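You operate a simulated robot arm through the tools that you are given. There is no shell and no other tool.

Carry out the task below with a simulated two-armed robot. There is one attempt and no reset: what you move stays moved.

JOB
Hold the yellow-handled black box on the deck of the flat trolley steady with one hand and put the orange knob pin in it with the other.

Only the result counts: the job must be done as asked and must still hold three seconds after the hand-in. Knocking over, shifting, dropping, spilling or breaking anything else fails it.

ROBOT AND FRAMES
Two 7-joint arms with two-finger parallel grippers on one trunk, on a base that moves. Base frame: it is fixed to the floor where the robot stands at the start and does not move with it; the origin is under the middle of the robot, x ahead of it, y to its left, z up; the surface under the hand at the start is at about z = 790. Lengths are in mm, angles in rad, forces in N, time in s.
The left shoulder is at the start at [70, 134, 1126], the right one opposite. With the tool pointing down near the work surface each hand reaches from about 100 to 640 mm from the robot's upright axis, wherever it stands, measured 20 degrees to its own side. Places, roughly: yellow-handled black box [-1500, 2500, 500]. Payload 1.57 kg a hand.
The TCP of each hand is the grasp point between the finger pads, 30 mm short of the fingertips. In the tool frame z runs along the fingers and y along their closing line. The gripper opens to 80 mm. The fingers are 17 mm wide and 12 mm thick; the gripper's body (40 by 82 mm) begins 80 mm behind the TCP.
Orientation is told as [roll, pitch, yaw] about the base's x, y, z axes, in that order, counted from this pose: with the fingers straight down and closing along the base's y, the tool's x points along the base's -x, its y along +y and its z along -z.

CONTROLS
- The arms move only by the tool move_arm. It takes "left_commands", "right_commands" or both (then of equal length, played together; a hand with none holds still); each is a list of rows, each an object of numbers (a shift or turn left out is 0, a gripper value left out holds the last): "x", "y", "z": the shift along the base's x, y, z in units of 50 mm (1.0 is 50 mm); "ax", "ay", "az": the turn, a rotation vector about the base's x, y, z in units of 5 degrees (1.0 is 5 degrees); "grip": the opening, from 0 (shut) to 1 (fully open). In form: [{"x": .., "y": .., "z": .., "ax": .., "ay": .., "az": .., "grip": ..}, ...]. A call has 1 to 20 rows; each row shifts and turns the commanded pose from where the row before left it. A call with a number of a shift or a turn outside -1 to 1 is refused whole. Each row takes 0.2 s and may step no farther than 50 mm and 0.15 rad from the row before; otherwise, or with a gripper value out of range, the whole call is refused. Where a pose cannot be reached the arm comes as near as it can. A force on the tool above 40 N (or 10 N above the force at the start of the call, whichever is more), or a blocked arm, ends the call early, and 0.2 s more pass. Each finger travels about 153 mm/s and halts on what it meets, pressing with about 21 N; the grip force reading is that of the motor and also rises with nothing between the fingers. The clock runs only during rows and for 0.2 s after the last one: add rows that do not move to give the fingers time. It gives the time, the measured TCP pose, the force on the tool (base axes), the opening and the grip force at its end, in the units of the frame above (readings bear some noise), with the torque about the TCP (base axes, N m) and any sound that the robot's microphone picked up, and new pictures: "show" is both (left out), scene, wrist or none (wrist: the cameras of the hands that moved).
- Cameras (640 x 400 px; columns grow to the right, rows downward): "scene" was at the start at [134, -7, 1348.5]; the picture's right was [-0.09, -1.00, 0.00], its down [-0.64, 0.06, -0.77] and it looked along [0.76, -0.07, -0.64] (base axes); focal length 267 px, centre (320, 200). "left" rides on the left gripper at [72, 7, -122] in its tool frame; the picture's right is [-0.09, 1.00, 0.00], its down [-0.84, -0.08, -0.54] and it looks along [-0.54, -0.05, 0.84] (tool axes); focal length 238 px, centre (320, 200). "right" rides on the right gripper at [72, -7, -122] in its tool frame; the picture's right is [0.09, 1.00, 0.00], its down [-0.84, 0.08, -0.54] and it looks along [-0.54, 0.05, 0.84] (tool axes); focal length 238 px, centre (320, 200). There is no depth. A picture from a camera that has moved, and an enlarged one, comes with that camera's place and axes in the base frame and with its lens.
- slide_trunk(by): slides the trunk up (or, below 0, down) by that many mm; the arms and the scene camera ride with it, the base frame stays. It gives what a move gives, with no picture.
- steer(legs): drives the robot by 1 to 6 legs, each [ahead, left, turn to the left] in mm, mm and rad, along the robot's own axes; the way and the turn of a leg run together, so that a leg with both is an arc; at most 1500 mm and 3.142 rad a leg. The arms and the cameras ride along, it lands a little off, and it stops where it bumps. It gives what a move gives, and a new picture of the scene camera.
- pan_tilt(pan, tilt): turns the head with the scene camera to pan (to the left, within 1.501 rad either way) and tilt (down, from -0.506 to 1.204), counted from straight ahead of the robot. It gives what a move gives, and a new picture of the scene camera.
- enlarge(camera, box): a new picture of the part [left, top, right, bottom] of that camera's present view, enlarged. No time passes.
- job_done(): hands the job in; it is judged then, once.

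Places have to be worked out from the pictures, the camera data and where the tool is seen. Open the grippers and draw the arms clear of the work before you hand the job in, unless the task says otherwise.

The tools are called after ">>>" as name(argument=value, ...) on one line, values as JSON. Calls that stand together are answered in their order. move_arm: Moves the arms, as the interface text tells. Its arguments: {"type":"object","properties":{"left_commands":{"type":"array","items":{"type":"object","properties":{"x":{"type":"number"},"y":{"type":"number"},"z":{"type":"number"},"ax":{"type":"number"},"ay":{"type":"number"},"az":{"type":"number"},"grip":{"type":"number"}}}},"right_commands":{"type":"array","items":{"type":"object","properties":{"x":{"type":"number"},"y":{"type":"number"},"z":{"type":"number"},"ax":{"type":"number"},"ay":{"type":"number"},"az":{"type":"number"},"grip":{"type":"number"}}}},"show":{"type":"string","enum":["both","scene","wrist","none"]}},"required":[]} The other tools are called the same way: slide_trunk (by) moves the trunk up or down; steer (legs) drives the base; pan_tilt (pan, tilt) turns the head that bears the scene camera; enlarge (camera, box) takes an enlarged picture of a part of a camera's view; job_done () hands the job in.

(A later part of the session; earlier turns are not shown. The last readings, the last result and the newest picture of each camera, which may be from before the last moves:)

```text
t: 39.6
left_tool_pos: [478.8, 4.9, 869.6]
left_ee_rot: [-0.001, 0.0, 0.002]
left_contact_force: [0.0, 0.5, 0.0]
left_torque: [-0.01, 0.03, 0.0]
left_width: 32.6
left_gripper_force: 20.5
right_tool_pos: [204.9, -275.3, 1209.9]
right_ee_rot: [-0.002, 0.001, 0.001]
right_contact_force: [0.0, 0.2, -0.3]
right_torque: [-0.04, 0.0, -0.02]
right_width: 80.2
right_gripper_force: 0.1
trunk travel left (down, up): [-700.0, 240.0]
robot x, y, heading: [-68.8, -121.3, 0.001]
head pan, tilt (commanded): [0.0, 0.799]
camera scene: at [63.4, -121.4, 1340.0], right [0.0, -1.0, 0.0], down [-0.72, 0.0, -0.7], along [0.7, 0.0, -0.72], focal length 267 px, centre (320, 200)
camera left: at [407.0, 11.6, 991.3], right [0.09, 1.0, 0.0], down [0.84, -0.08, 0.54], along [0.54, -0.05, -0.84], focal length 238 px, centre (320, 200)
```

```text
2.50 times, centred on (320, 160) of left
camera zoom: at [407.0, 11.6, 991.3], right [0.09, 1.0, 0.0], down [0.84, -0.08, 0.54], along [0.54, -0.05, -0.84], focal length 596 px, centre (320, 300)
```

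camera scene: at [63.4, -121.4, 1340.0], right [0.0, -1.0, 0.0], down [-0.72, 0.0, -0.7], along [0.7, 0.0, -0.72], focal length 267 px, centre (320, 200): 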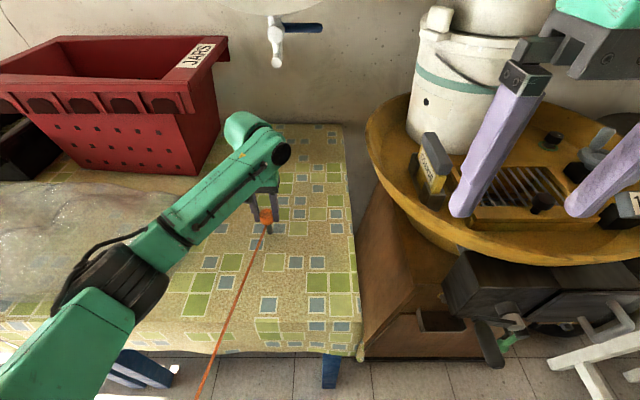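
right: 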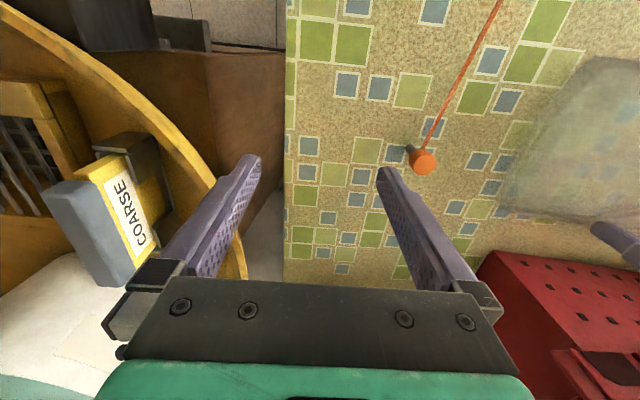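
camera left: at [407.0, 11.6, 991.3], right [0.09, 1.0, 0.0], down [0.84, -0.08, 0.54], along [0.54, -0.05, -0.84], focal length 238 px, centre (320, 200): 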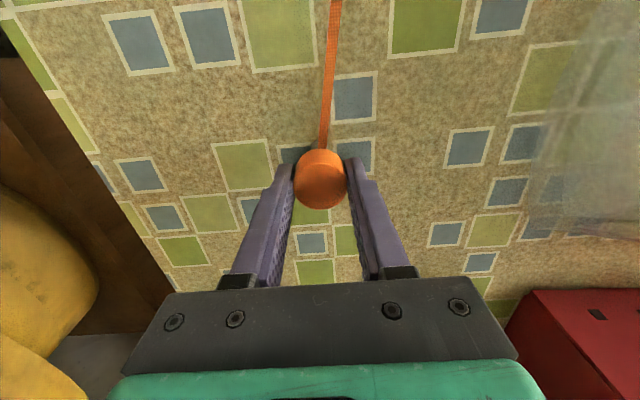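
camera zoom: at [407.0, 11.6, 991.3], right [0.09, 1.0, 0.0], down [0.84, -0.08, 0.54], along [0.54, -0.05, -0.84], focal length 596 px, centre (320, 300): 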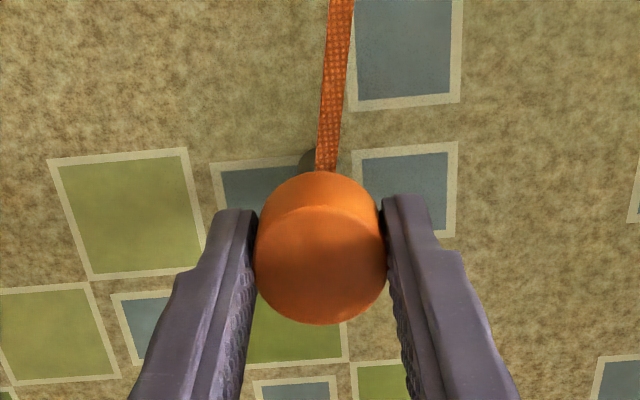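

The knob is held at a width of 32.6 mm. I lift slowly and watch the force and the cord.

>>> move_arm(left_commands=[{"z": 0.4}, {"z": 0.6}, {"z": 1}, {"z": 1}, {}], show="both")

>>> enlarge(camera="scene", box=[180, 120, 340, 280])

```text
t: 40.9
left_tool_pos: [478.0, 4.5, 1019.7]
left_ee_rot: [0.001, 0.002, 0.003]
left_contact_force: [0.1, 1.2, -0.3]
left_torque: [0.0, 0.02, 0.03]
left_width: 0.0
left_gripper_force: 20.8
right_tool_pos: [205.6, -275.9, 1211.0]
right_ee_rot: [0.001, -0.002, 0.0]
right_contact_force: [0.2, 1.0, -0.3]
right_torque: [-0.06, 0.05, 0.0]
right_width: 79.8
right_gripper_force: 0.0
trunk travel left (down, up): [-700.0, 240.0]
robot x, y, heading: [-70.4, -122.7, 0.001]
head pan, tilt (commanded): [0.0, 0.799]
camera scene: at [64.0, -121.5, 1339.9], right [0.0, -1.0, 0.0], down [-0.72, 0.0, -0.7], along [0.7, 0.0, -0.72], focal length 267 px, centre (320, 200)
camera left: at [405.9, 11.5, 1140.6], right [0.09, 1.0, 0.0], down [0.84, -0.08, 0.54], along [0.54, -0.05, -0.84], focal length 238 px, centre (320, 200)
```

scene: 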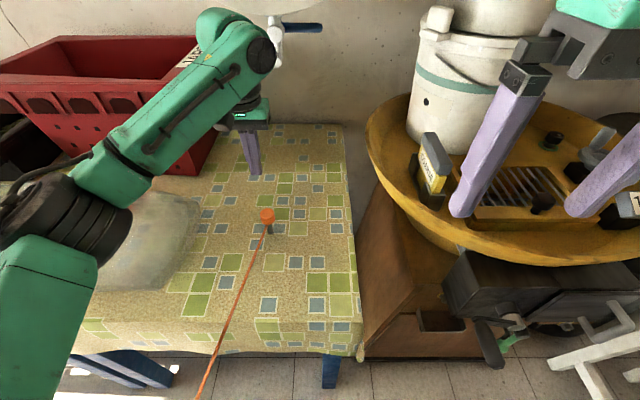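
left: 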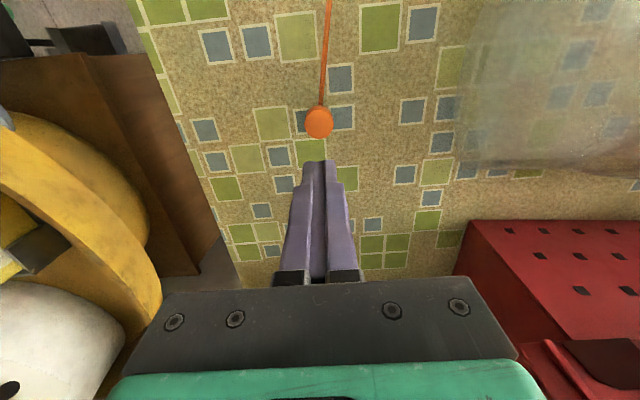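

```text
2.50 times, centred on (260, 200) of scene
camera zoom: at [64.0, -121.5, 1339.9], right [0.0, -1.0, 0.0], down [-0.72, 0.0, -0.7], along [0.7, 0.0, -0.72], focal length 668 px, centre (470, 200)
```

zoom: 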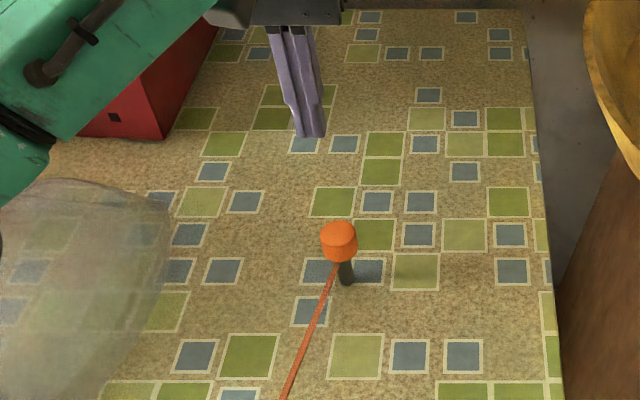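

The fingers slid off and the pin has not moved, so something holds it down. I take sharp close-ups of the pin's foot.

>>> enlarge(camera="scene", box=[252, 203, 284, 243])

>>> enlarge(camera="left", box=[290, 85, 354, 145])

>>> enlarge(camera="right", box=[0, 0, 640, 400])

```text
10.00 times, centred on (268, 223) of scene
camera zoom: at [64.0, -121.5, 1339.9], right [0.0, -1.0, 0.0], down [-0.72, 0.0, -0.7], along [0.7, 0.0, -0.72], focal length 2672 px, centre (840, -30)
```

zoom: 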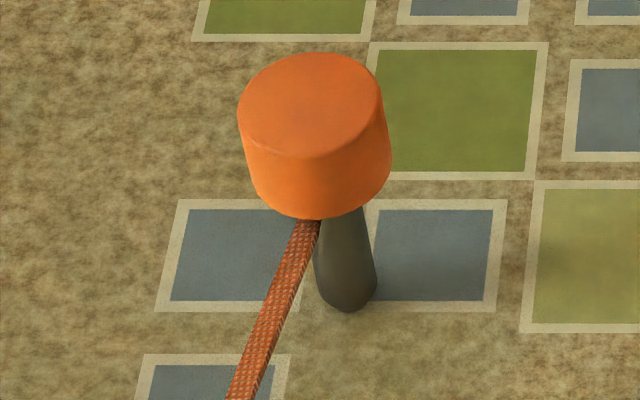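

```text
6.67 times, centred on (322, 115) of left
camera zoom: at [405.9, 11.5, 1140.6], right [0.09, 1.0, 0.0], down [0.84, -0.08, 0.54], along [0.54, -0.05, -0.84], focal length 1589 px, centre (307, 767)
```

zoom: 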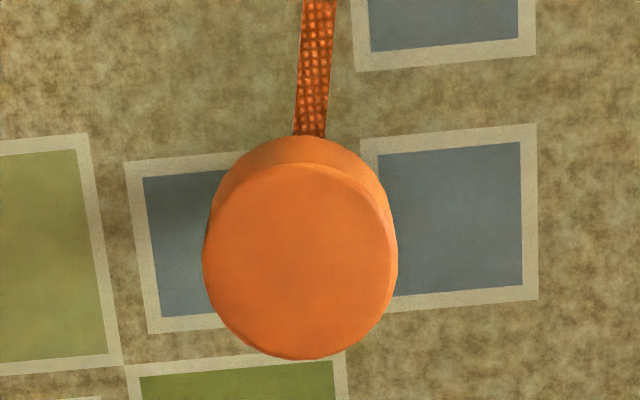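

```text
1.00 times, centred on (320, 200) of right (not enlarged: the box is as wide or as high as the picture)
camera zoom: at [133.0, -282.8, 1331.8], right [-0.09, 1.0, 0.0], down [0.84, 0.08, 0.54], along [0.54, 0.05, -0.84], focal length 238 px, centre (320, 200)
```

zoom: 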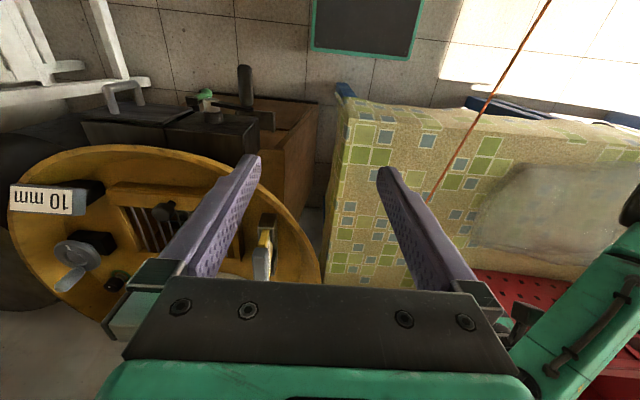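

The tip just seems to stand on the cloth, yet it resisted. I regrip it the same way and pull up in small steps while reading the force.

>>> move_arm(left_commands=[{"grip": 1}, {}, {"z": -1}, {"z": -1}, {"z": -1}, {"z": -0.1}, {}, {"grip": 0.45}, {"grip": 0}, {}, {}], show="wrist")

>>> move_arm(left_commands=[{"z": 0.1}, {}], show="none")

>>> move_arm(left_commands=[{"z": 0.1}, {}], show="wrist")

```text
t: 43.2
left_tool_pos: [479.7, 4.9, 864.8]
left_ee_rot: [-0.001, 0.0, 0.002]
left_contact_force: [0.2, -0.5, 0.3]
left_torque: [0.01, 0.0, -0.01]
left_width: 32.6
left_gripper_force: 20.8
right_tool_pos: [204.6, -275.0, 1210.5]
right_ee_rot: [-0.001, -0.002, 0.001]
right_contact_force: [-1.0, -0.7, 0.2]
right_torque: [-0.02, 0.03, -0.04]
right_width: 80.0
right_gripper_force: 0.1
trunk travel left (down, up): [-700.0, 240.0]
robot x, y, heading: [-61.7, -122.1, -0.002]
head pan, tilt (commanded): [0.0, 0.799]
camera left: at [407.1, 11.6, 985.1], right [0.09, 1.0, 0.0], down [0.84, -0.08, 0.54], along [0.54, -0.05, -0.84], focal length 238 px, centre (320, 200)
```

left: 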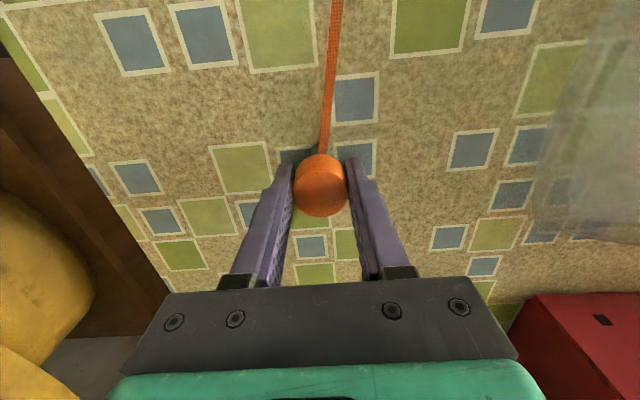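

```text
t: 43.9
left_tool_pos: [479.5, 5.9, 869.7]
left_ee_rot: [-0.001, 0.002, 0.001]
left_contact_force: [0.1, -0.6, 0.0]
left_torque: [0.01, 0.02, 0.0]
left_width: 32.6
left_gripper_force: 21.0
right_tool_pos: [203.8, -276.0, 1209.7]
right_ee_rot: [0.001, 0.0, 0.001]
right_contact_force: [0.5, -0.3, -0.7]
right_torque: [0.01, 0.03, -0.03]
right_width: 79.9
right_gripper_force: 0.0
trunk travel left (down, up): [-700.0, 240.0]
robot x, y, heading: [-69.3, -121.0, 0.006]
head pan, tilt (commanded): [0.0, 0.799]
```

```text
t: 44.5
left_tool_pos: [479.3, 4.3, 873.7]
left_ee_rot: [-0.001, 0.001, 0.002]
left_contact_force: [-0.1, 0.0, -0.4]
left_torque: [-0.01, -0.01, 0.02]
left_width: 32.6
left_gripper_force: 20.7
right_tool_pos: [204.5, -274.8, 1210.6]
right_ee_rot: [0.001, -0.001, 0.002]
right_contact_force: [0.2, 0.2, -0.8]
right_torque: [-0.03, -0.02, -0.04]
right_width: 80.1
right_gripper_force: 0.0
trunk travel left (down, up): [-700.0, 240.0]
robot x, y, heading: [-67.9, -122.2, 0.001]
head pan, tilt (commanded): [0.0, 0.799]
camera left: at [407.2, 11.6, 995.7], right [0.09, 1.0, 0.0], down [0.84, -0.08, 0.54], along [0.54, -0.05, -0.84], focal length 238 px, centre (320, 200)
```

left: 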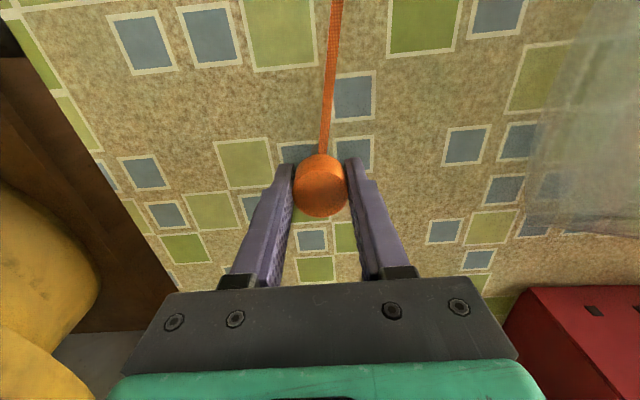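

Now the knob rides up with the fingers and almost no force is felt. I check the gap under the pin in the scene view.

>>> enlarge(camera="scene", box=[242, 190, 290, 250])

>>> move_arm(left_commands=[{"z": 0.1}, {"z": 0.1}, {}], show="both")

>>> enlarge(camera="scene", box=[242, 190, 290, 250])

```text
6.67 times, centred on (266, 220) of scene
camera zoom: at [63.5, -121.4, 1340.0], right [0.0, -1.0, 0.0], down [-0.72, 0.0, -0.7], along [0.7, 0.0, -0.72], focal length 1782 px, centre (680, 67)
```

zoom: 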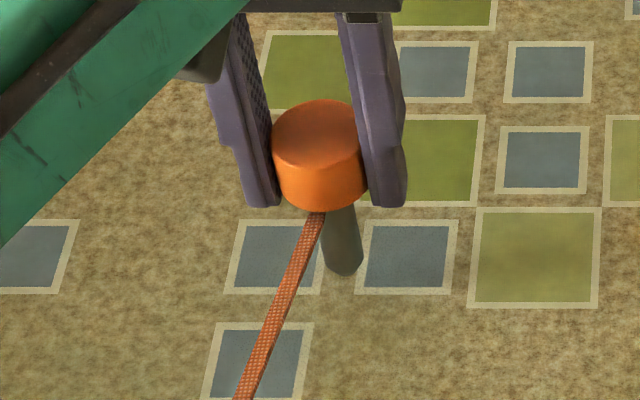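

```text
t: 45.2
left_tool_pos: [478.1, 5.7, 885.0]
left_ee_rot: [-0.001, 0.001, 0.0]
left_contact_force: [-0.2, -0.6, -1.1]
left_torque: [-0.02, -0.01, 0.03]
left_width: 32.6
left_gripper_force: 20.7
right_tool_pos: [204.6, -276.0, 1210.0]
right_ee_rot: [0.001, 0.0, 0.0]
right_contact_force: [-0.3, -0.6, 0.5]
right_torque: [-0.02, 0.01, 0.0]
right_width: 79.8
right_gripper_force: 0.1
trunk travel left (down, up): [-700.0, 240.0]
robot x, y, heading: [-66.0, -120.3, -0.002]
head pan, tilt (commanded): [0.0, 0.799]
camera scene: at [63.5, -121.4, 1340.0], right [0.0, -1.0, 0.0], down [-0.72, 0.0, -0.7], along [0.7, 0.0, -0.72], focal length 267 px, centre (320, 200)
camera left: at [407.1, 11.5, 1005.8], right [0.09, 1.0, 0.0], down [0.84, -0.08, 0.54], along [0.54, -0.05, -0.84], focal length 238 px, centre (320, 200)
```

scene: 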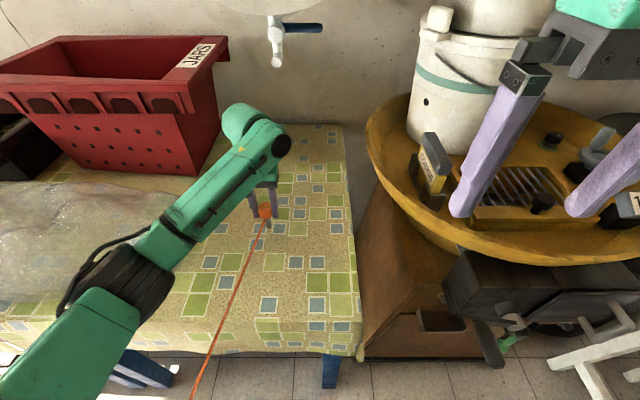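
left: 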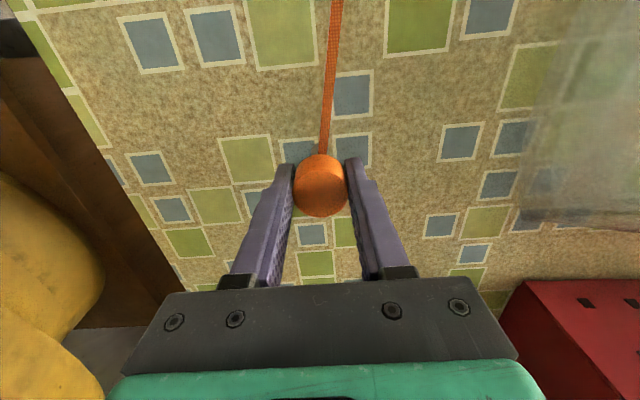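

```text
6.67 times, centred on (266, 220) of scene
camera zoom: at [63.5, -121.4, 1340.0], right [0.0, -1.0, 0.0], down [-0.72, 0.0, -0.7], along [0.7, 0.0, -0.72], focal length 1782 px, centre (680, 67)
```

zoom: 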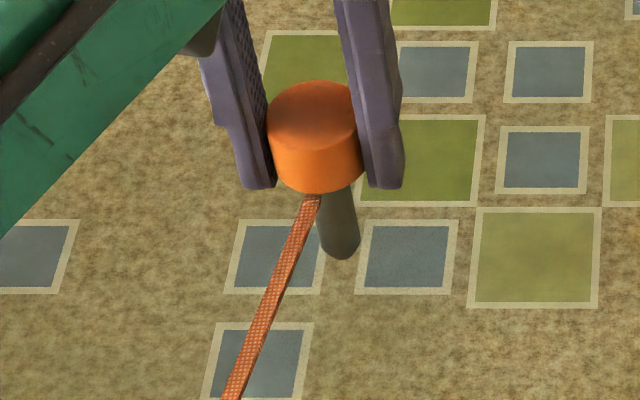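

The pin is clear of the cloth now. I keep lifting gently, 6 mm per row, watching the force for any pull from the cord.

>>> move_arm(left_commands=[{"z": 0.12}, {"z": 0.12}, {"z": 0.12}, {"z": 0.12}, {"z": 0.12}, {}], show="wrist")

>>> enlarge(camera="scene", box=[222, 150, 310, 260])

```text
t: 46.6
left_tool_pos: [479.0, 4.1, 915.4]
left_ee_rot: [0.0, 0.0, 0.002]
left_contact_force: [-0.3, 0.5, -0.6]
left_torque: [-0.01, 0.02, 0.0]
left_width: 32.4
left_gripper_force: 20.7
right_tool_pos: [204.7, -274.7, 1210.6]
right_ee_rot: [0.0, -0.001, 0.0]
right_contact_force: [-0.6, 0.2, -0.2]
right_torque: [0.01, 0.02, 0.01]
right_width: 80.2
right_gripper_force: 0.0
trunk travel left (down, up): [-700.0, 240.0]
robot x, y, heading: [-68.0, -117.9, 0.002]
head pan, tilt (commanded): [0.0, 0.799]
camera left: at [407.1, 11.3, 1036.1], right [0.09, 1.0, 0.0], down [0.84, -0.08, 0.54], along [0.54, -0.05, -0.84], focal length 238 px, centre (320, 200)
```

left: 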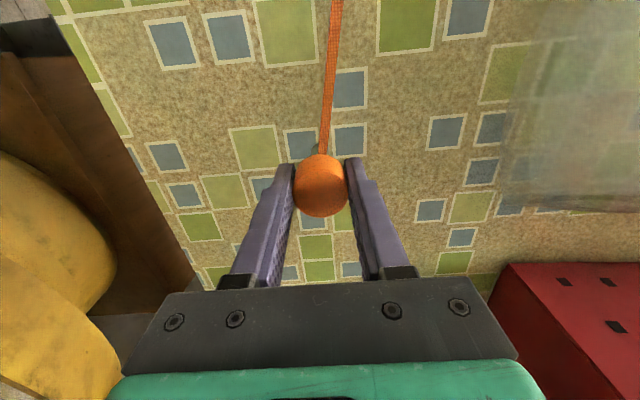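

```text
3.64 times, centred on (266, 205) of scene
camera zoom: at [63.5, -121.4, 1340.0], right [0.0, -1.0, 0.0], down [-0.72, 0.0, -0.7], along [0.7, 0.0, -0.72], focal length 972 px, centre (516, 182)
```

zoom: 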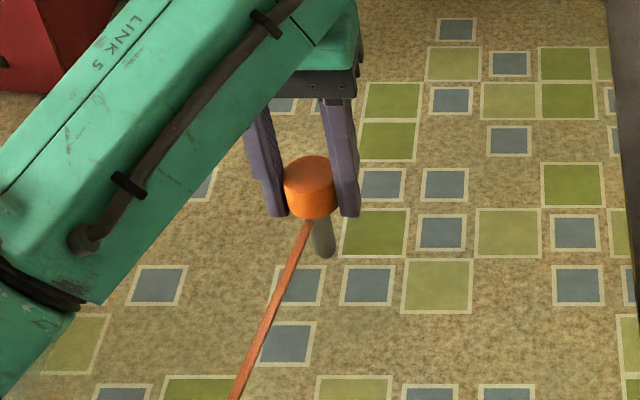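

The pin hangs steadily in the fingers with no cord pull. I lift another 90 mm at a gentle pace.

>>> move_arm(left_commands=[{"z": 0.18}, {"z": 0.18}, {"z": 0.18}, {"z": 0.18}, {"z": 0.18}, {"z": 0.18}, {"z": 0.18}, {"z": 0.18}, {"z": 0.18}, {"z": 0.18}, {}], show="both")

```text
t: 49.0
left_tool_pos: [478.6, 5.0, 1003.7]
left_ee_rot: [0.0, 0.0, 0.003]
left_contact_force: [0.1, -0.4, -1.1]
left_torque: [-0.01, -0.01, 0.01]
left_width: 32.5
left_gripper_force: 21.1
right_tool_pos: [204.5, -275.3, 1209.4]
right_ee_rot: [-0.001, 0.001, 0.0]
right_contact_force: [-0.6, -0.2, 0.2]
right_torque: [0.02, -0.02, 0.03]
right_width: 79.9
right_gripper_force: 0.0
trunk travel left (down, up): [-700.0, 240.0]
robot x, y, heading: [-67.1, -122.3, 0.007]
head pan, tilt (commanded): [0.0, 0.799]
camera scene: at [63.6, -121.4, 1340.0], right [0.0, -1.0, 0.0], down [-0.72, 0.0, -0.7], along [0.7, 0.0, -0.72], focal length 267 px, centre (320, 200)
camera left: at [407.2, 11.3, 1125.9], right [0.09, 1.0, 0.0], down [0.84, -0.08, 0.54], along [0.54, -0.05, -0.84], focal length 238 px, centre (320, 200)
```

scene: 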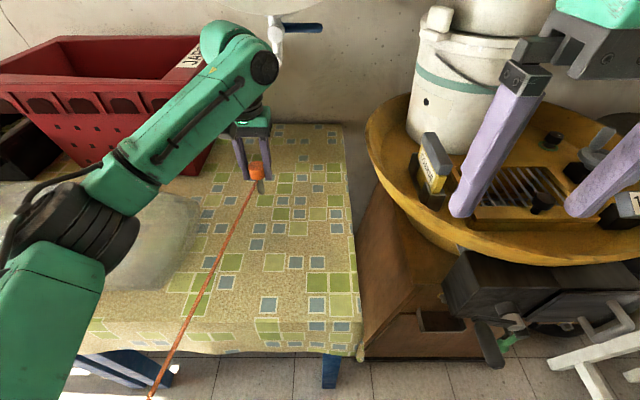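
left: 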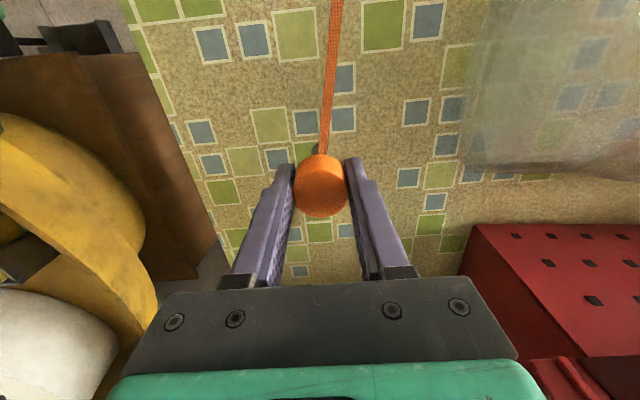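

Pin held at z 1004. I back away a little first to test whether the grip holds while driving.

>>> steer(legs=[[-150, 0, 0]])

>>> enlarge(camera="left", box=[220, 80, 420, 240])

```text
t: 50.4
left_tool_pos: [332.7, 3.9, 1003.9]
left_ee_rot: [-0.001, 0.003, 0.0]
left_contact_force: [0.4, 0.2, -0.4]
left_torque: [0.01, 0.0, 0.02]
left_width: 32.7
left_gripper_force: 20.7
right_tool_pos: [57.9, -276.5, 1208.4]
right_ee_rot: [0.001, 0.002, -0.003]
right_contact_force: [-0.4, -0.6, 0.1]
right_torque: [0.02, 0.01, 0.01]
right_width: 80.2
right_gripper_force: 0.1
trunk travel left (down, up): [-700.0, 240.0]
robot x, y, heading: [-215.1, -123.1, -0.003]
head pan, tilt (commanded): [0.0, 0.799]
camera scene: at [-83.6, -121.6, 1339.7], right [0.0, -1.0, 0.0], down [-0.72, 0.0, -0.7], along [0.7, 0.0, -0.72], focal length 267 px, centre (320, 200)
```

scene: 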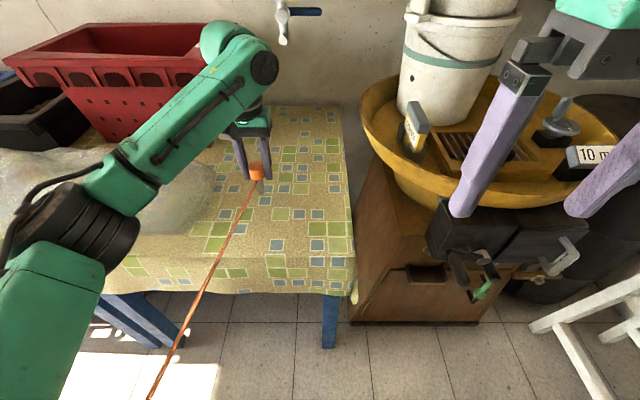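

```text
2.50 times, centred on (320, 160) of left
camera zoom: at [259.8, 10.8, 1124.9], right [0.09, 1.0, 0.0], down [0.84, -0.08, 0.54], along [0.54, -0.05, -0.84], focal length 596 px, centre (320, 300)
```

zoom: 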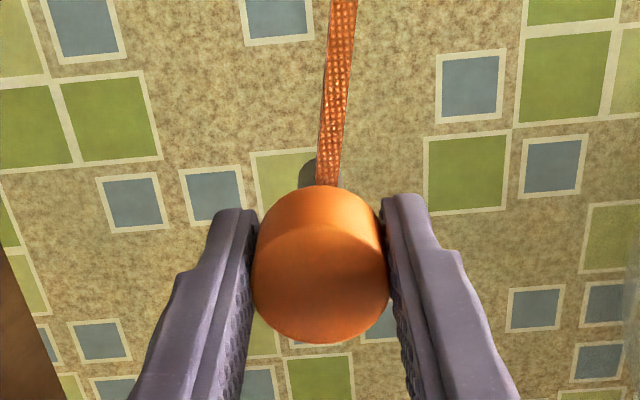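

The grip holds while driving. I back off to x ≈ -700, turn left to face +y, and drive toward the trolley.

>>> steer(legs=[[-485, 0, 0], [0, 0, 1.571]])

>>> enlarge(camera="left", box=[220, 80, 420, 240])

```text
t: 57.1
left_tool_pos: [-829.5, 423.4, 1003.6]
left_ee_rot: [0.001, 0.001, 1.573]
left_contact_force: [0.1, 0.4, -0.5]
left_torque: [0.03, -0.02, -0.01]
left_width: 32.2
left_gripper_force: 21.2
right_tool_pos: [-547.2, 147.5, 1209.8]
right_ee_rot: [-0.002, 0.0, 1.571]
right_contact_force: [0.0, 0.2, 0.2]
right_torque: [0.03, -0.03, -0.02]
right_width: 79.9
right_gripper_force: 0.1
trunk travel left (down, up): [-700.0, 240.0]
robot x, y, heading: [-704.6, -125.1, 1.574]
head pan, tilt (commanded): [0.0, 0.799]
camera scene: at [-702.9, 8.2, 1340.0], right [1.0, 0.0, 0.0], down [0.0, -0.72, -0.7], along [0.0, 0.7, -0.72], focal length 267 px, centre (320, 200)
```

scene: 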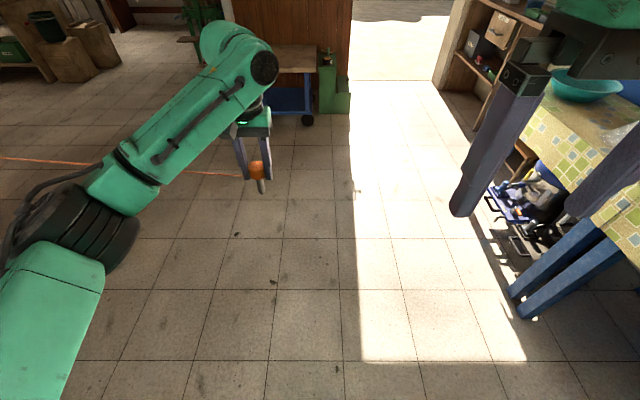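

```text
2.50 times, centred on (320, 160) of left
camera zoom: at [-835.6, 350.5, 1125.8], right [-1.0, 0.09, 0.0], down [0.08, 0.84, 0.54], along [0.05, 0.54, -0.84], focal length 596 px, centre (320, 300)
```

zoom: 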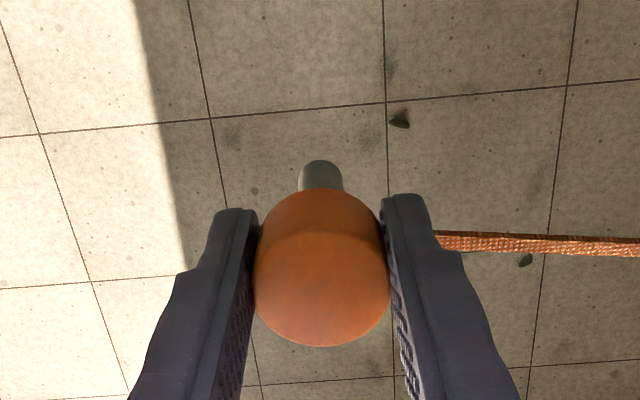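

The pin is still aligned with the tool, and the cord trails off to the left as wanted. I drive ahead and then left to line up with the box.

>>> steer(legs=[[1300, 0, 0], [0, 830, 0]])

>>> enlarge(camera="left", box=[220, 80, 420, 240])

```text
t: 67.7
left_tool_pos: [-1660.0, 1731.0, 1004.6]
left_ee_rot: [-0.001, 0.001, 1.57]
left_contact_force: [-0.1, -0.9, -0.3]
left_torque: [-0.01, 0.02, -0.01]
left_width: 32.3
left_gripper_force: 21.0
right_tool_pos: [-1379.7, 1455.2, 1209.9]
right_ee_rot: [0.001, 0.0, 1.571]
right_contact_force: [-0.4, 0.3, -0.9]
right_torque: [-0.01, -0.01, -0.05]
right_width: 80.0
right_gripper_force: 0.0
trunk travel left (down, up): [-700.0, 240.0]
robot x, y, heading: [-1535.0, 1185.3, 1.567]
head pan, tilt (commanded): [0.0, 0.799]
camera scene: at [-1535.1, 1316.1, 1340.0], right [1.0, 0.0, 0.0], down [0.0, -0.72, -0.7], along [0.0, 0.7, -0.72], focal length 267 px, centre (320, 200)
```

scene: 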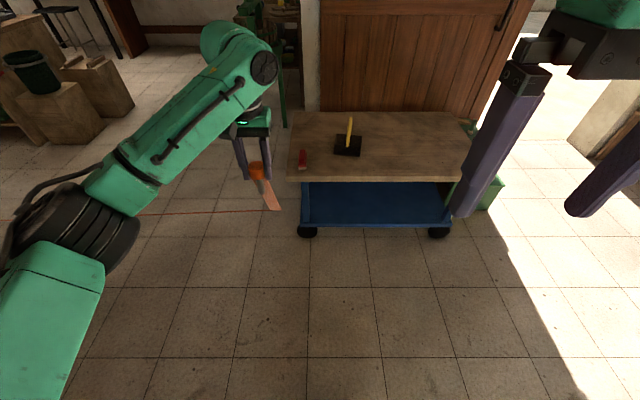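

```text
2.50 times, centred on (320, 160) of left
camera zoom: at [-1667.0, 1658.6, 1125.8], right [-1.0, 0.09, 0.0], down [0.08, 0.84, 0.54], along [0.05, 0.54, -0.84], focal length 596 px, centre (320, 300)
```

zoom: 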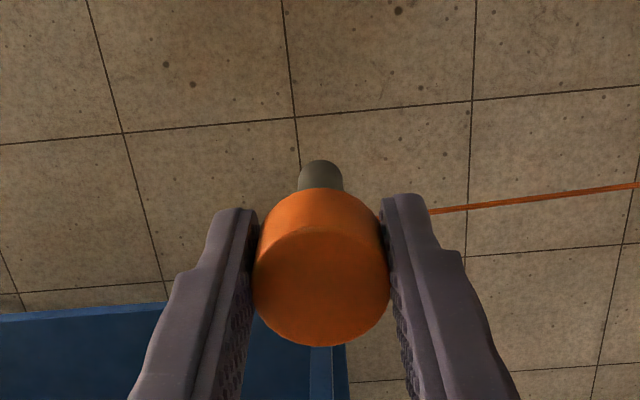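

The trolley is ahead now. I zoom in on the box and on the pinkish strip under the pin.

>>> enlarge(camera="scene", box=[280, 100, 480, 240])

>>> enlarge(camera="scene", box=[320, 105, 376, 165])

>>> enlarge(camera="scene", box=[220, 130, 310, 220])

```text
2.86 times, centred on (380, 170) of scene
camera zoom: at [-1535.1, 1316.1, 1340.0], right [1.0, 0.0, 0.0], down [0.0, -0.72, -0.7], along [0.0, 0.7, -0.72], focal length 764 px, centre (149, 286)
```

zoom: 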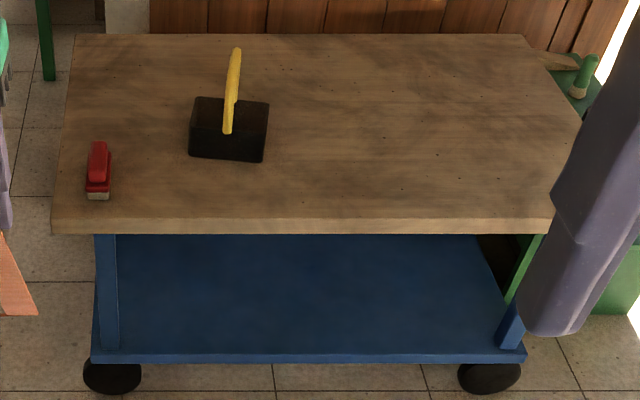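

```text
6.67 times, centred on (348, 135) of scene
camera zoom: at [-1535.1, 1316.1, 1340.0], right [1.0, 0.0, 0.0], down [0.0, -0.72, -0.7], along [0.0, 0.7, -0.72], focal length 1782 px, centre (133, 633)
```

zoom: 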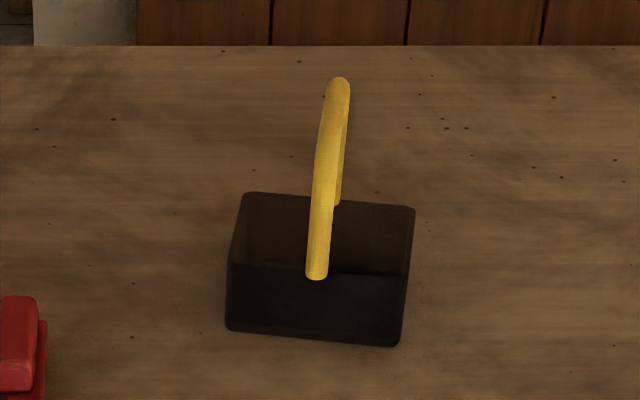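

```text
4.44 times, centred on (265, 175) of scene
camera zoom: at [-1535.1, 1316.1, 1340.0], right [1.0, 0.0, 0.0], down [0.0, -0.72, -0.7], along [0.0, 0.7, -0.72], focal length 1188 px, centre (564, 311)
```

zoom: 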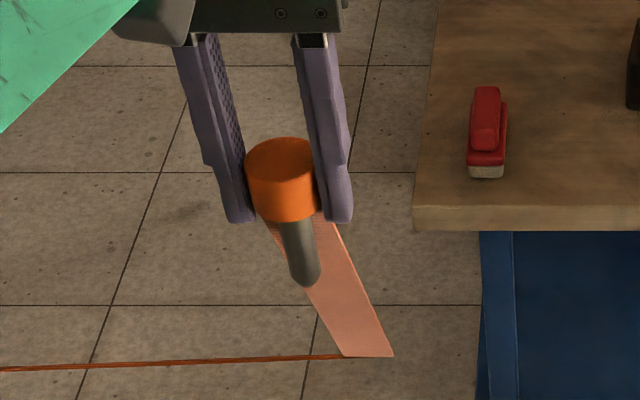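

The cord ribbon under the pin looks folded, so I look left to see how the slack cord lies now.

>>> pan_tilt(pan=1.3, tilt=0.5)

>>> pan_tilt(pan=0.6, tilt=0.8)

```text
t: 69.2
left_tool_pos: [-1659.8, 1729.7, 1005.0]
left_ee_rot: [0.0, 0.002, 1.571]
left_contact_force: [0.5, -0.4, -1.2]
left_torque: [-0.01, 0.0, -0.01]
left_width: 32.4
left_gripper_force: 20.3
right_tool_pos: [-1380.1, 1455.3, 1210.8]
right_ee_rot: [0.001, 0.001, 1.57]
right_contact_force: [0.0, 0.4, 1.5]
right_torque: [0.02, -0.02, -0.01]
right_width: 79.9
right_gripper_force: 0.1
trunk travel left (down, up): [-700.0, 240.0]
robot x, y, heading: [-1534.7, 1183.2, 1.574]
head pan, tilt (commanded): [1.3, 0.499]
camera scene: at [-1623.1, 1259.9, 1366.0], right [0.27, 0.96, 0.0], down [0.46, -0.13, -0.88], along [-0.85, 0.24, -0.48], focal length 267 px, centre (320, 200)
```

scene: 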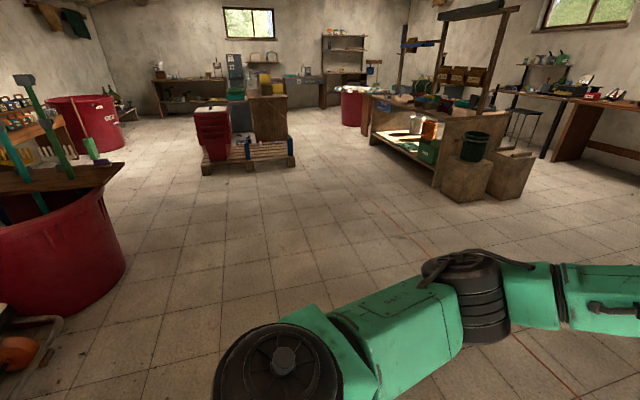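

```text
t: 70.3
left_tool_pos: [-1660.8, 1731.1, 1004.5]
left_ee_rot: [-0.001, 0.002, 1.572]
left_contact_force: [0.2, -0.2, -0.5]
left_torque: [0.0, -0.01, 0.02]
left_width: 32.5
left_gripper_force: 21.4
right_tool_pos: [-1380.5, 1455.6, 1210.8]
right_ee_rot: [0.0, 0.001, 1.57]
right_contact_force: [-0.7, 0.7, 0.9]
right_torque: [0.02, 0.01, -0.03]
right_width: 80.0
right_gripper_force: 0.0
trunk travel left (down, up): [-700.0, 240.0]
robot x, y, heading: [-1536.3, 1183.2, 1.571]
head pan, tilt (commanded): [0.6, 0.799]
camera scene: at [-1581.2, 1302.0, 1340.0], right [0.82, 0.57, 0.0], down [0.41, -0.59, -0.7], along [-0.39, 0.58, -0.72], focal length 267 px, centre (320, 200)
```

scene: 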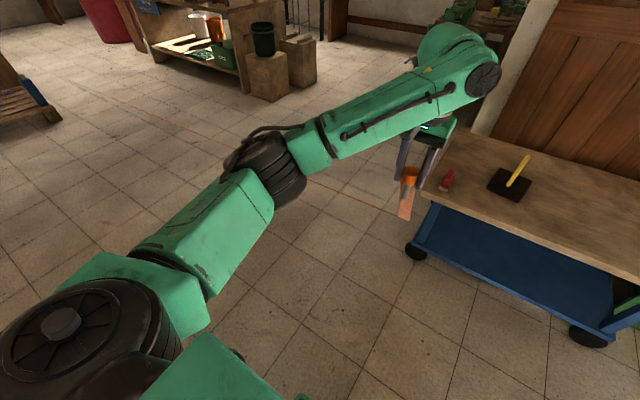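

I zoom in on the ribbon and the cord near the pin from this angle.

>>> enlarge(camera="scene", box=[370, 130, 450, 230])

>>> enlarge(camera="scene", box=[480, 140, 550, 220])

>>> enlarge(camera="left", box=[320, 60, 640, 260])

```text
4.00 times, centred on (410, 180) of scene
camera zoom: at [-1581.2, 1302.0, 1340.0], right [0.82, 0.57, 0.0], down [0.41, -0.59, -0.7], along [-0.39, 0.58, -0.72], focal length 1069 px, centre (-40, 280)
```

zoom: 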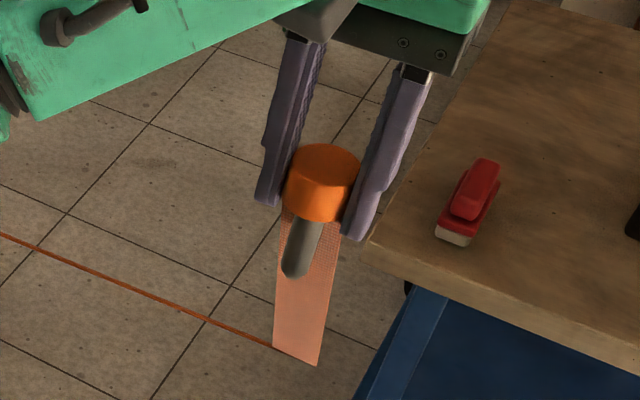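

```text
5.00 times, centred on (515, 180) of scene
camera zoom: at [-1581.2, 1302.0, 1340.0], right [0.82, 0.57, 0.0], down [0.41, -0.59, -0.7], along [-0.39, 0.58, -0.72], focal length 1336 px, centre (-655, 300)
```

zoom: 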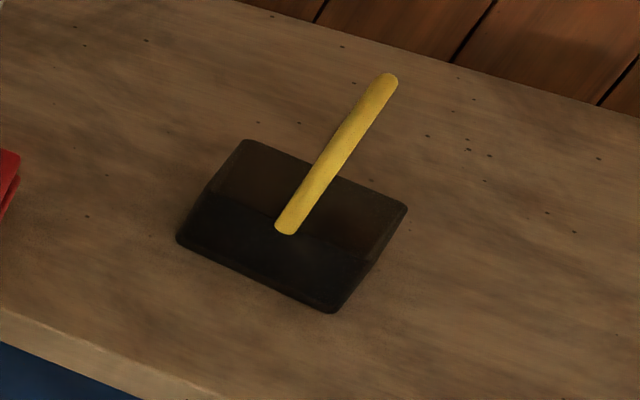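

```text
2.00 times, centred on (480, 160) of left
camera zoom: at [-1667.3, 1658.6, 1125.8], right [-1.0, 0.09, 0.0], down [0.08, 0.84, 0.54], along [0.05, 0.54, -0.84], focal length 477 px, centre (0, 280)
```

zoom: 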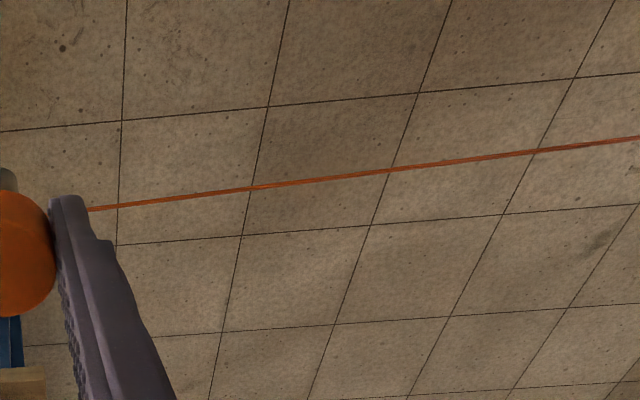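

From two views I put the deck at z ≈ 548 spanning x -1690…-742, y 2228…2830, and the box about [-1395, 2441], 125 x 103 mm and 58 mm tall, with a handle up to z ≈ 700. I move in front of it, leaving distance, for a closer look.

>>> steer(legs=[[0, -140, 0], [560, 0, 0]])

>>> pan_tilt(pan=0.0, tilt=0.9)

>>> enlarge(camera="left", box=[0, 0, 640, 400])

>>> enlarge(camera="right", box=[0, 0, 640, 400])

```text
t: 74.4
left_tool_pos: [-1516.7, 2289.1, 1006.1]
left_ee_rot: [0.001, -0.001, 1.569]
left_contact_force: [0.5, 0.1, -0.7]
left_torque: [0.03, -0.02, 0.0]
left_width: 32.6
left_gripper_force: 20.7
right_tool_pos: [-1237.9, 2013.5, 1210.2]
right_ee_rot: [0.002, -0.001, 1.567]
right_contact_force: [-1.0, 0.1, 0.1]
right_torque: [0.0, -0.01, 0.02]
right_width: 80.0
right_gripper_force: 0.1
trunk travel left (down, up): [-700.0, 240.0]
robot x, y, heading: [-1391.7, 1742.4, 1.567]
head pan, tilt (commanded): [0.6, 0.799]
camera scene: at [-1438.9, 1860.4, 1340.1], right [0.83, 0.56, 0.0], down [0.4, -0.59, -0.7], along [-0.39, 0.58, -0.72], focal length 267 px, centre (320, 200)
```

scene: 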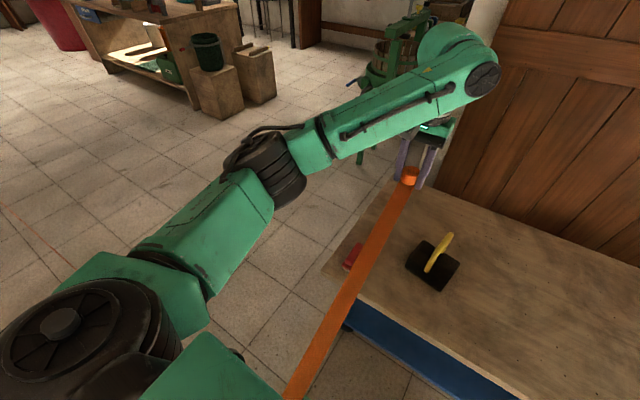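

```text
t: 75.4
left_tool_pos: [-1517.4, 2289.8, 1005.2]
left_ee_rot: [0.0, 0.003, 1.568]
left_contact_force: [-0.3, 0.3, 0.1]
left_torque: [0.0, 0.04, 0.03]
left_width: 32.6
left_gripper_force: 21.2
right_tool_pos: [-1238.5, 2013.6, 1210.7]
right_ee_rot: [0.001, 0.001, 1.569]
right_contact_force: [0.6, 0.3, 0.0]
right_torque: [-0.02, -0.01, 0.0]
right_width: 79.7
right_gripper_force: 0.0
trunk travel left (down, up): [-700.0, 240.0]
robot x, y, heading: [-1390.7, 1741.8, 1.567]
head pan, tilt (commanded): [0.0, 0.901]
camera scene: at [-1393.5, 1869.7, 1332.1], right [1.0, 0.0, 0.0], down [0.0, -0.78, -0.62], along [0.0, 0.62, -0.78], focal length 267 px, centre (320, 200)
```

scene: 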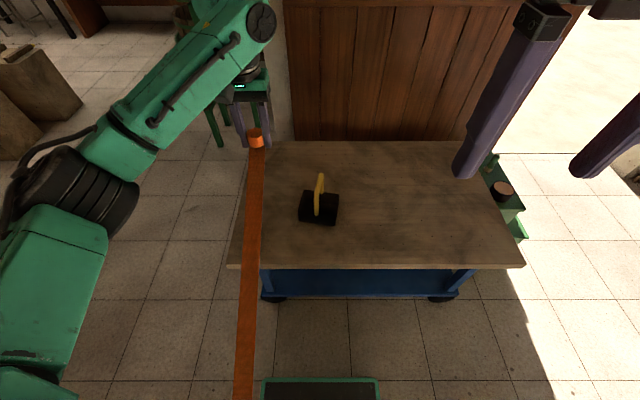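

```text
1.00 times, centred on (320, 200) of left (not enlarged: the box is as wide or as high as the picture)
camera zoom: at [-1524.8, 2217.6, 1125.9], right [-1.0, 0.09, 0.0], down [0.08, 0.84, 0.54], along [0.05, 0.54, -0.84], focal length 238 px, centre (320, 200)
```

zoom: 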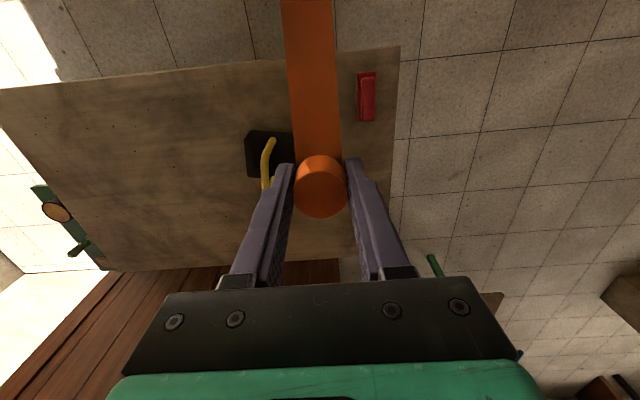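

```text
1.00 times, centred on (320, 200) of right (not enlarged: the box is as wide or as high as the picture)
camera zoom: at [-1231.5, 1942.1, 1332.0], right [-1.0, -0.09, 0.0], down [-0.08, 0.84, 0.54], along [-0.05, 0.54, -0.84], focal length 238 px, centre (320, 200)
```

zoom: 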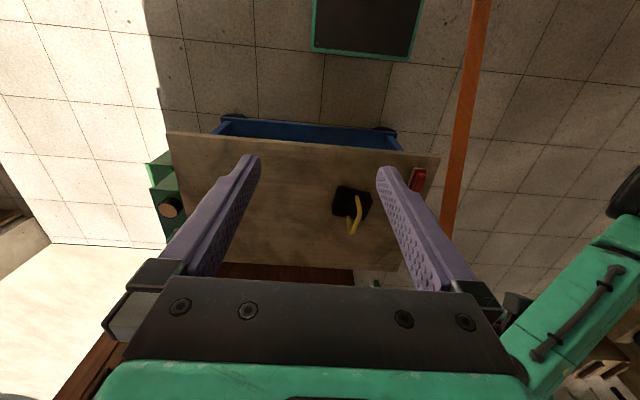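

The cord's end segment is drawn as a wide band and now runs back past the robot's left. I look where it goes.

>>> pan_tilt(pan=0.9, tilt=1.2)

>>> pan_tilt(pan=1.5, tilt=0.9)

```text
t: 76.6
left_tool_pos: [-1517.6, 2290.3, 1004.4]
left_ee_rot: [-0.002, 0.001, 1.569]
left_contact_force: [-0.8, 0.5, -0.6]
left_torque: [0.0, -0.02, -0.01]
left_width: 32.6
left_gripper_force: 20.5
right_tool_pos: [-1237.8, 2014.4, 1210.5]
right_ee_rot: [-0.001, 0.001, 1.568]
right_contact_force: [0.1, -0.8, 0.0]
right_torque: [0.02, -0.03, 0.03]
right_width: 80.2
right_gripper_force: 0.0
trunk travel left (down, up): [-700.0, 240.0]
robot x, y, heading: [-1389.9, 1743.6, 1.569]
head pan, tilt (commanded): [0.901, 1.201]
camera scene: at [-1437.2, 1829.3, 1312.3], right [0.62, 0.78, 0.0], down [0.73, -0.58, -0.36], along [-0.28, 0.23, -0.93], focal length 267 px, centre (320, 200)
```

scene: 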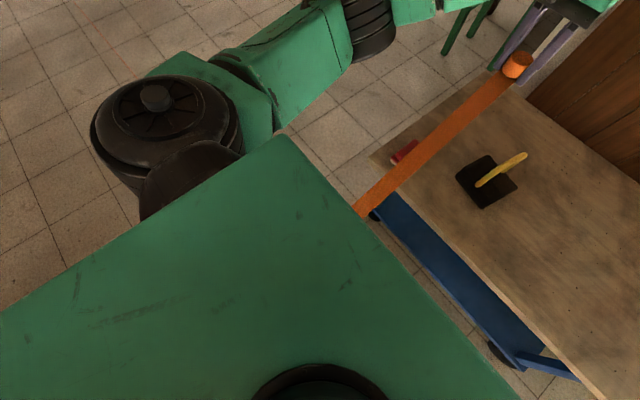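

```text
t: 77.6
left_tool_pos: [-1518.3, 2289.7, 1003.3]
left_ee_rot: [0.001, 0.002, 1.568]
left_contact_force: [-0.6, 0.6, -0.3]
left_torque: [-0.03, 0.01, -0.02]
left_width: 32.6
left_gripper_force: 21.4
right_tool_pos: [-1238.2, 2014.8, 1209.7]
right_ee_rot: [-0.001, -0.001, 1.57]
right_contact_force: [0.3, -0.5, 0.6]
right_torque: [-0.01, 0.0, 0.01]
right_width: 79.9
right_gripper_force: 0.2
trunk travel left (down, up): [-700.0, 240.0]
robot x, y, heading: [-1394.5, 1742.0, 1.566]
head pan, tilt (commanded): [1.499, 0.901]
camera scene: at [-1468.7, 1800.1, 1332.1], right [0.07, 1.0, 0.0], down [0.78, -0.06, -0.62], along [-0.62, 0.05, -0.78], focal length 267 px, centre (320, 200)
```

scene: 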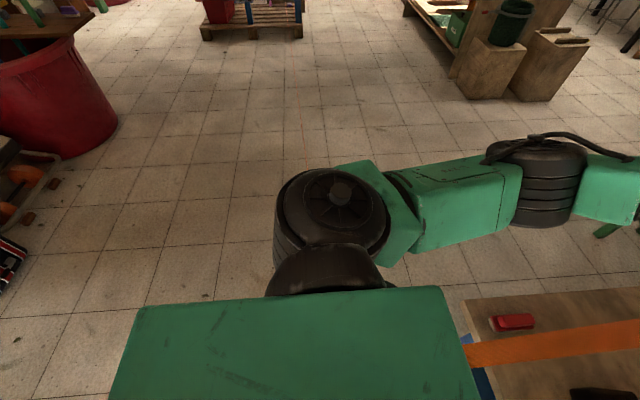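

The band just passes under the robot with no pull on the hand, so I carry on and watch it. Now I look closely at the box from here.

>>> pan_tilt(pan=0.0, tilt=0.9)

>>> enlarge(camera="scene", box=[288, 165, 352, 230])

>>> enlarge(camera="left", box=[236, 120, 300, 200])

>>> enlarge(camera="right", box=[320, 175, 384, 240])

```text
t: 79.2
left_tool_pos: [-1518.1, 2290.6, 1004.9]
left_ee_rot: [0.001, 0.002, 1.569]
left_contact_force: [0.6, -0.3, -0.5]
left_torque: [0.0, 0.0, 0.03]
left_width: 32.3
left_gripper_force: 21.5
right_tool_pos: [-1238.2, 2014.6, 1210.3]
right_ee_rot: [0.001, -0.001, 1.568]
right_contact_force: [0.0, 0.3, 0.1]
right_torque: [-0.01, -0.02, 0.0]
right_width: 80.1
right_gripper_force: 0.0
trunk travel left (down, up): [-700.0, 240.0]
robot x, y, heading: [-1392.7, 1748.2, 1.568]
head pan, tilt (commanded): [0.0, 0.901]
camera scene: at [-1393.4, 1870.0, 1332.1], right [1.0, 0.0, 0.0], down [0.0, -0.78, -0.62], along [0.0, 0.62, -0.78], focal length 267 px, centre (320, 200)
```

scene: 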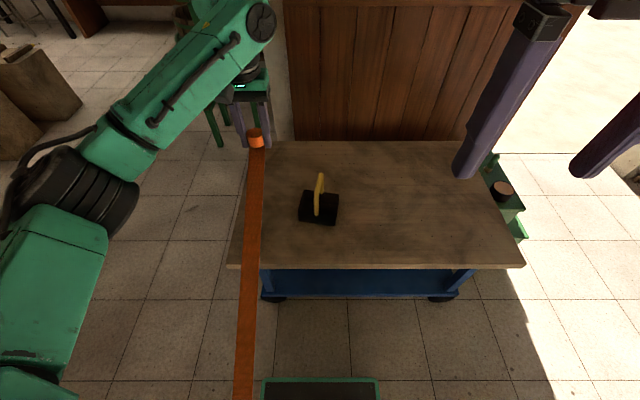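

```text
6.15 times, centred on (320, 198) of scene
camera zoom: at [-1393.4, 1870.0, 1332.1], right [1.0, 0.0, 0.0], down [0.0, -0.78, -0.62], along [0.0, 0.62, -0.78], focal length 1644 px, centre (320, 215)
```

zoom: 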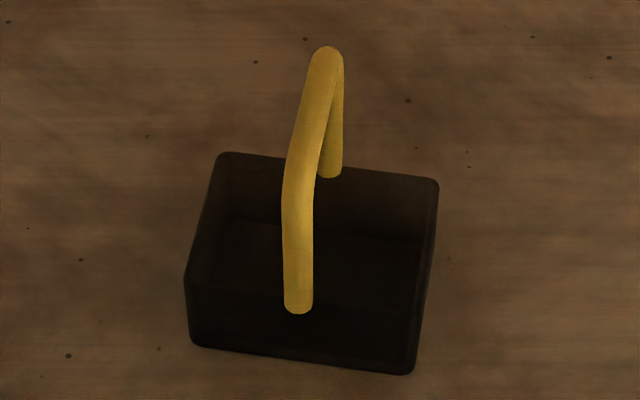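

```text
5.00 times, centred on (268, 160) of left
camera zoom: at [-1524.8, 2217.8, 1125.8], right [-1.0, 0.09, 0.0], down [0.08, 0.84, 0.54], along [0.05, 0.54, -0.84], focal length 1192 px, centre (580, 400)
```

zoom: 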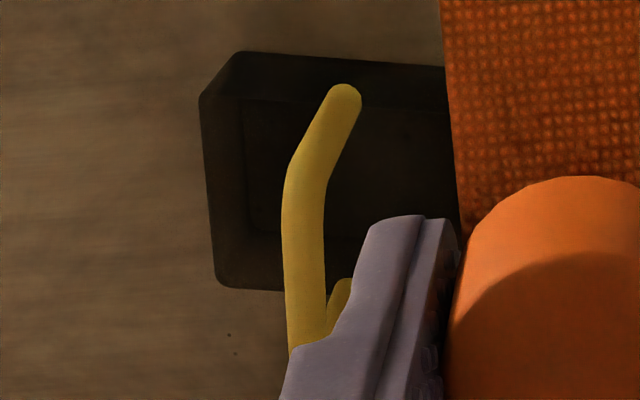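

```text
6.15 times, centred on (352, 208) of right
camera zoom: at [-1231.5, 1942.3, 1331.9], right [-1.0, -0.09, 0.0], down [-0.08, 0.84, 0.54], along [-0.05, 0.54, -0.84], focal length 1467 px, centre (123, 154)
```

zoom: 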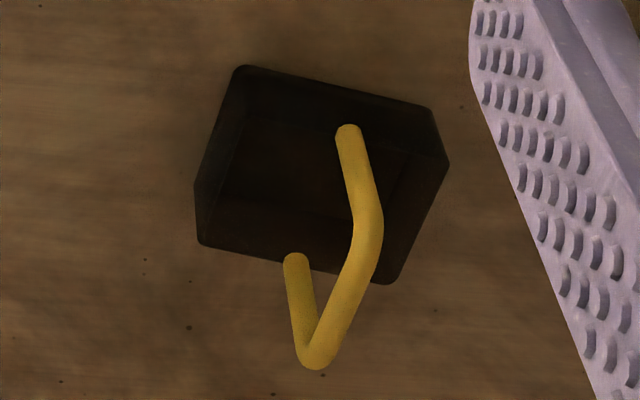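

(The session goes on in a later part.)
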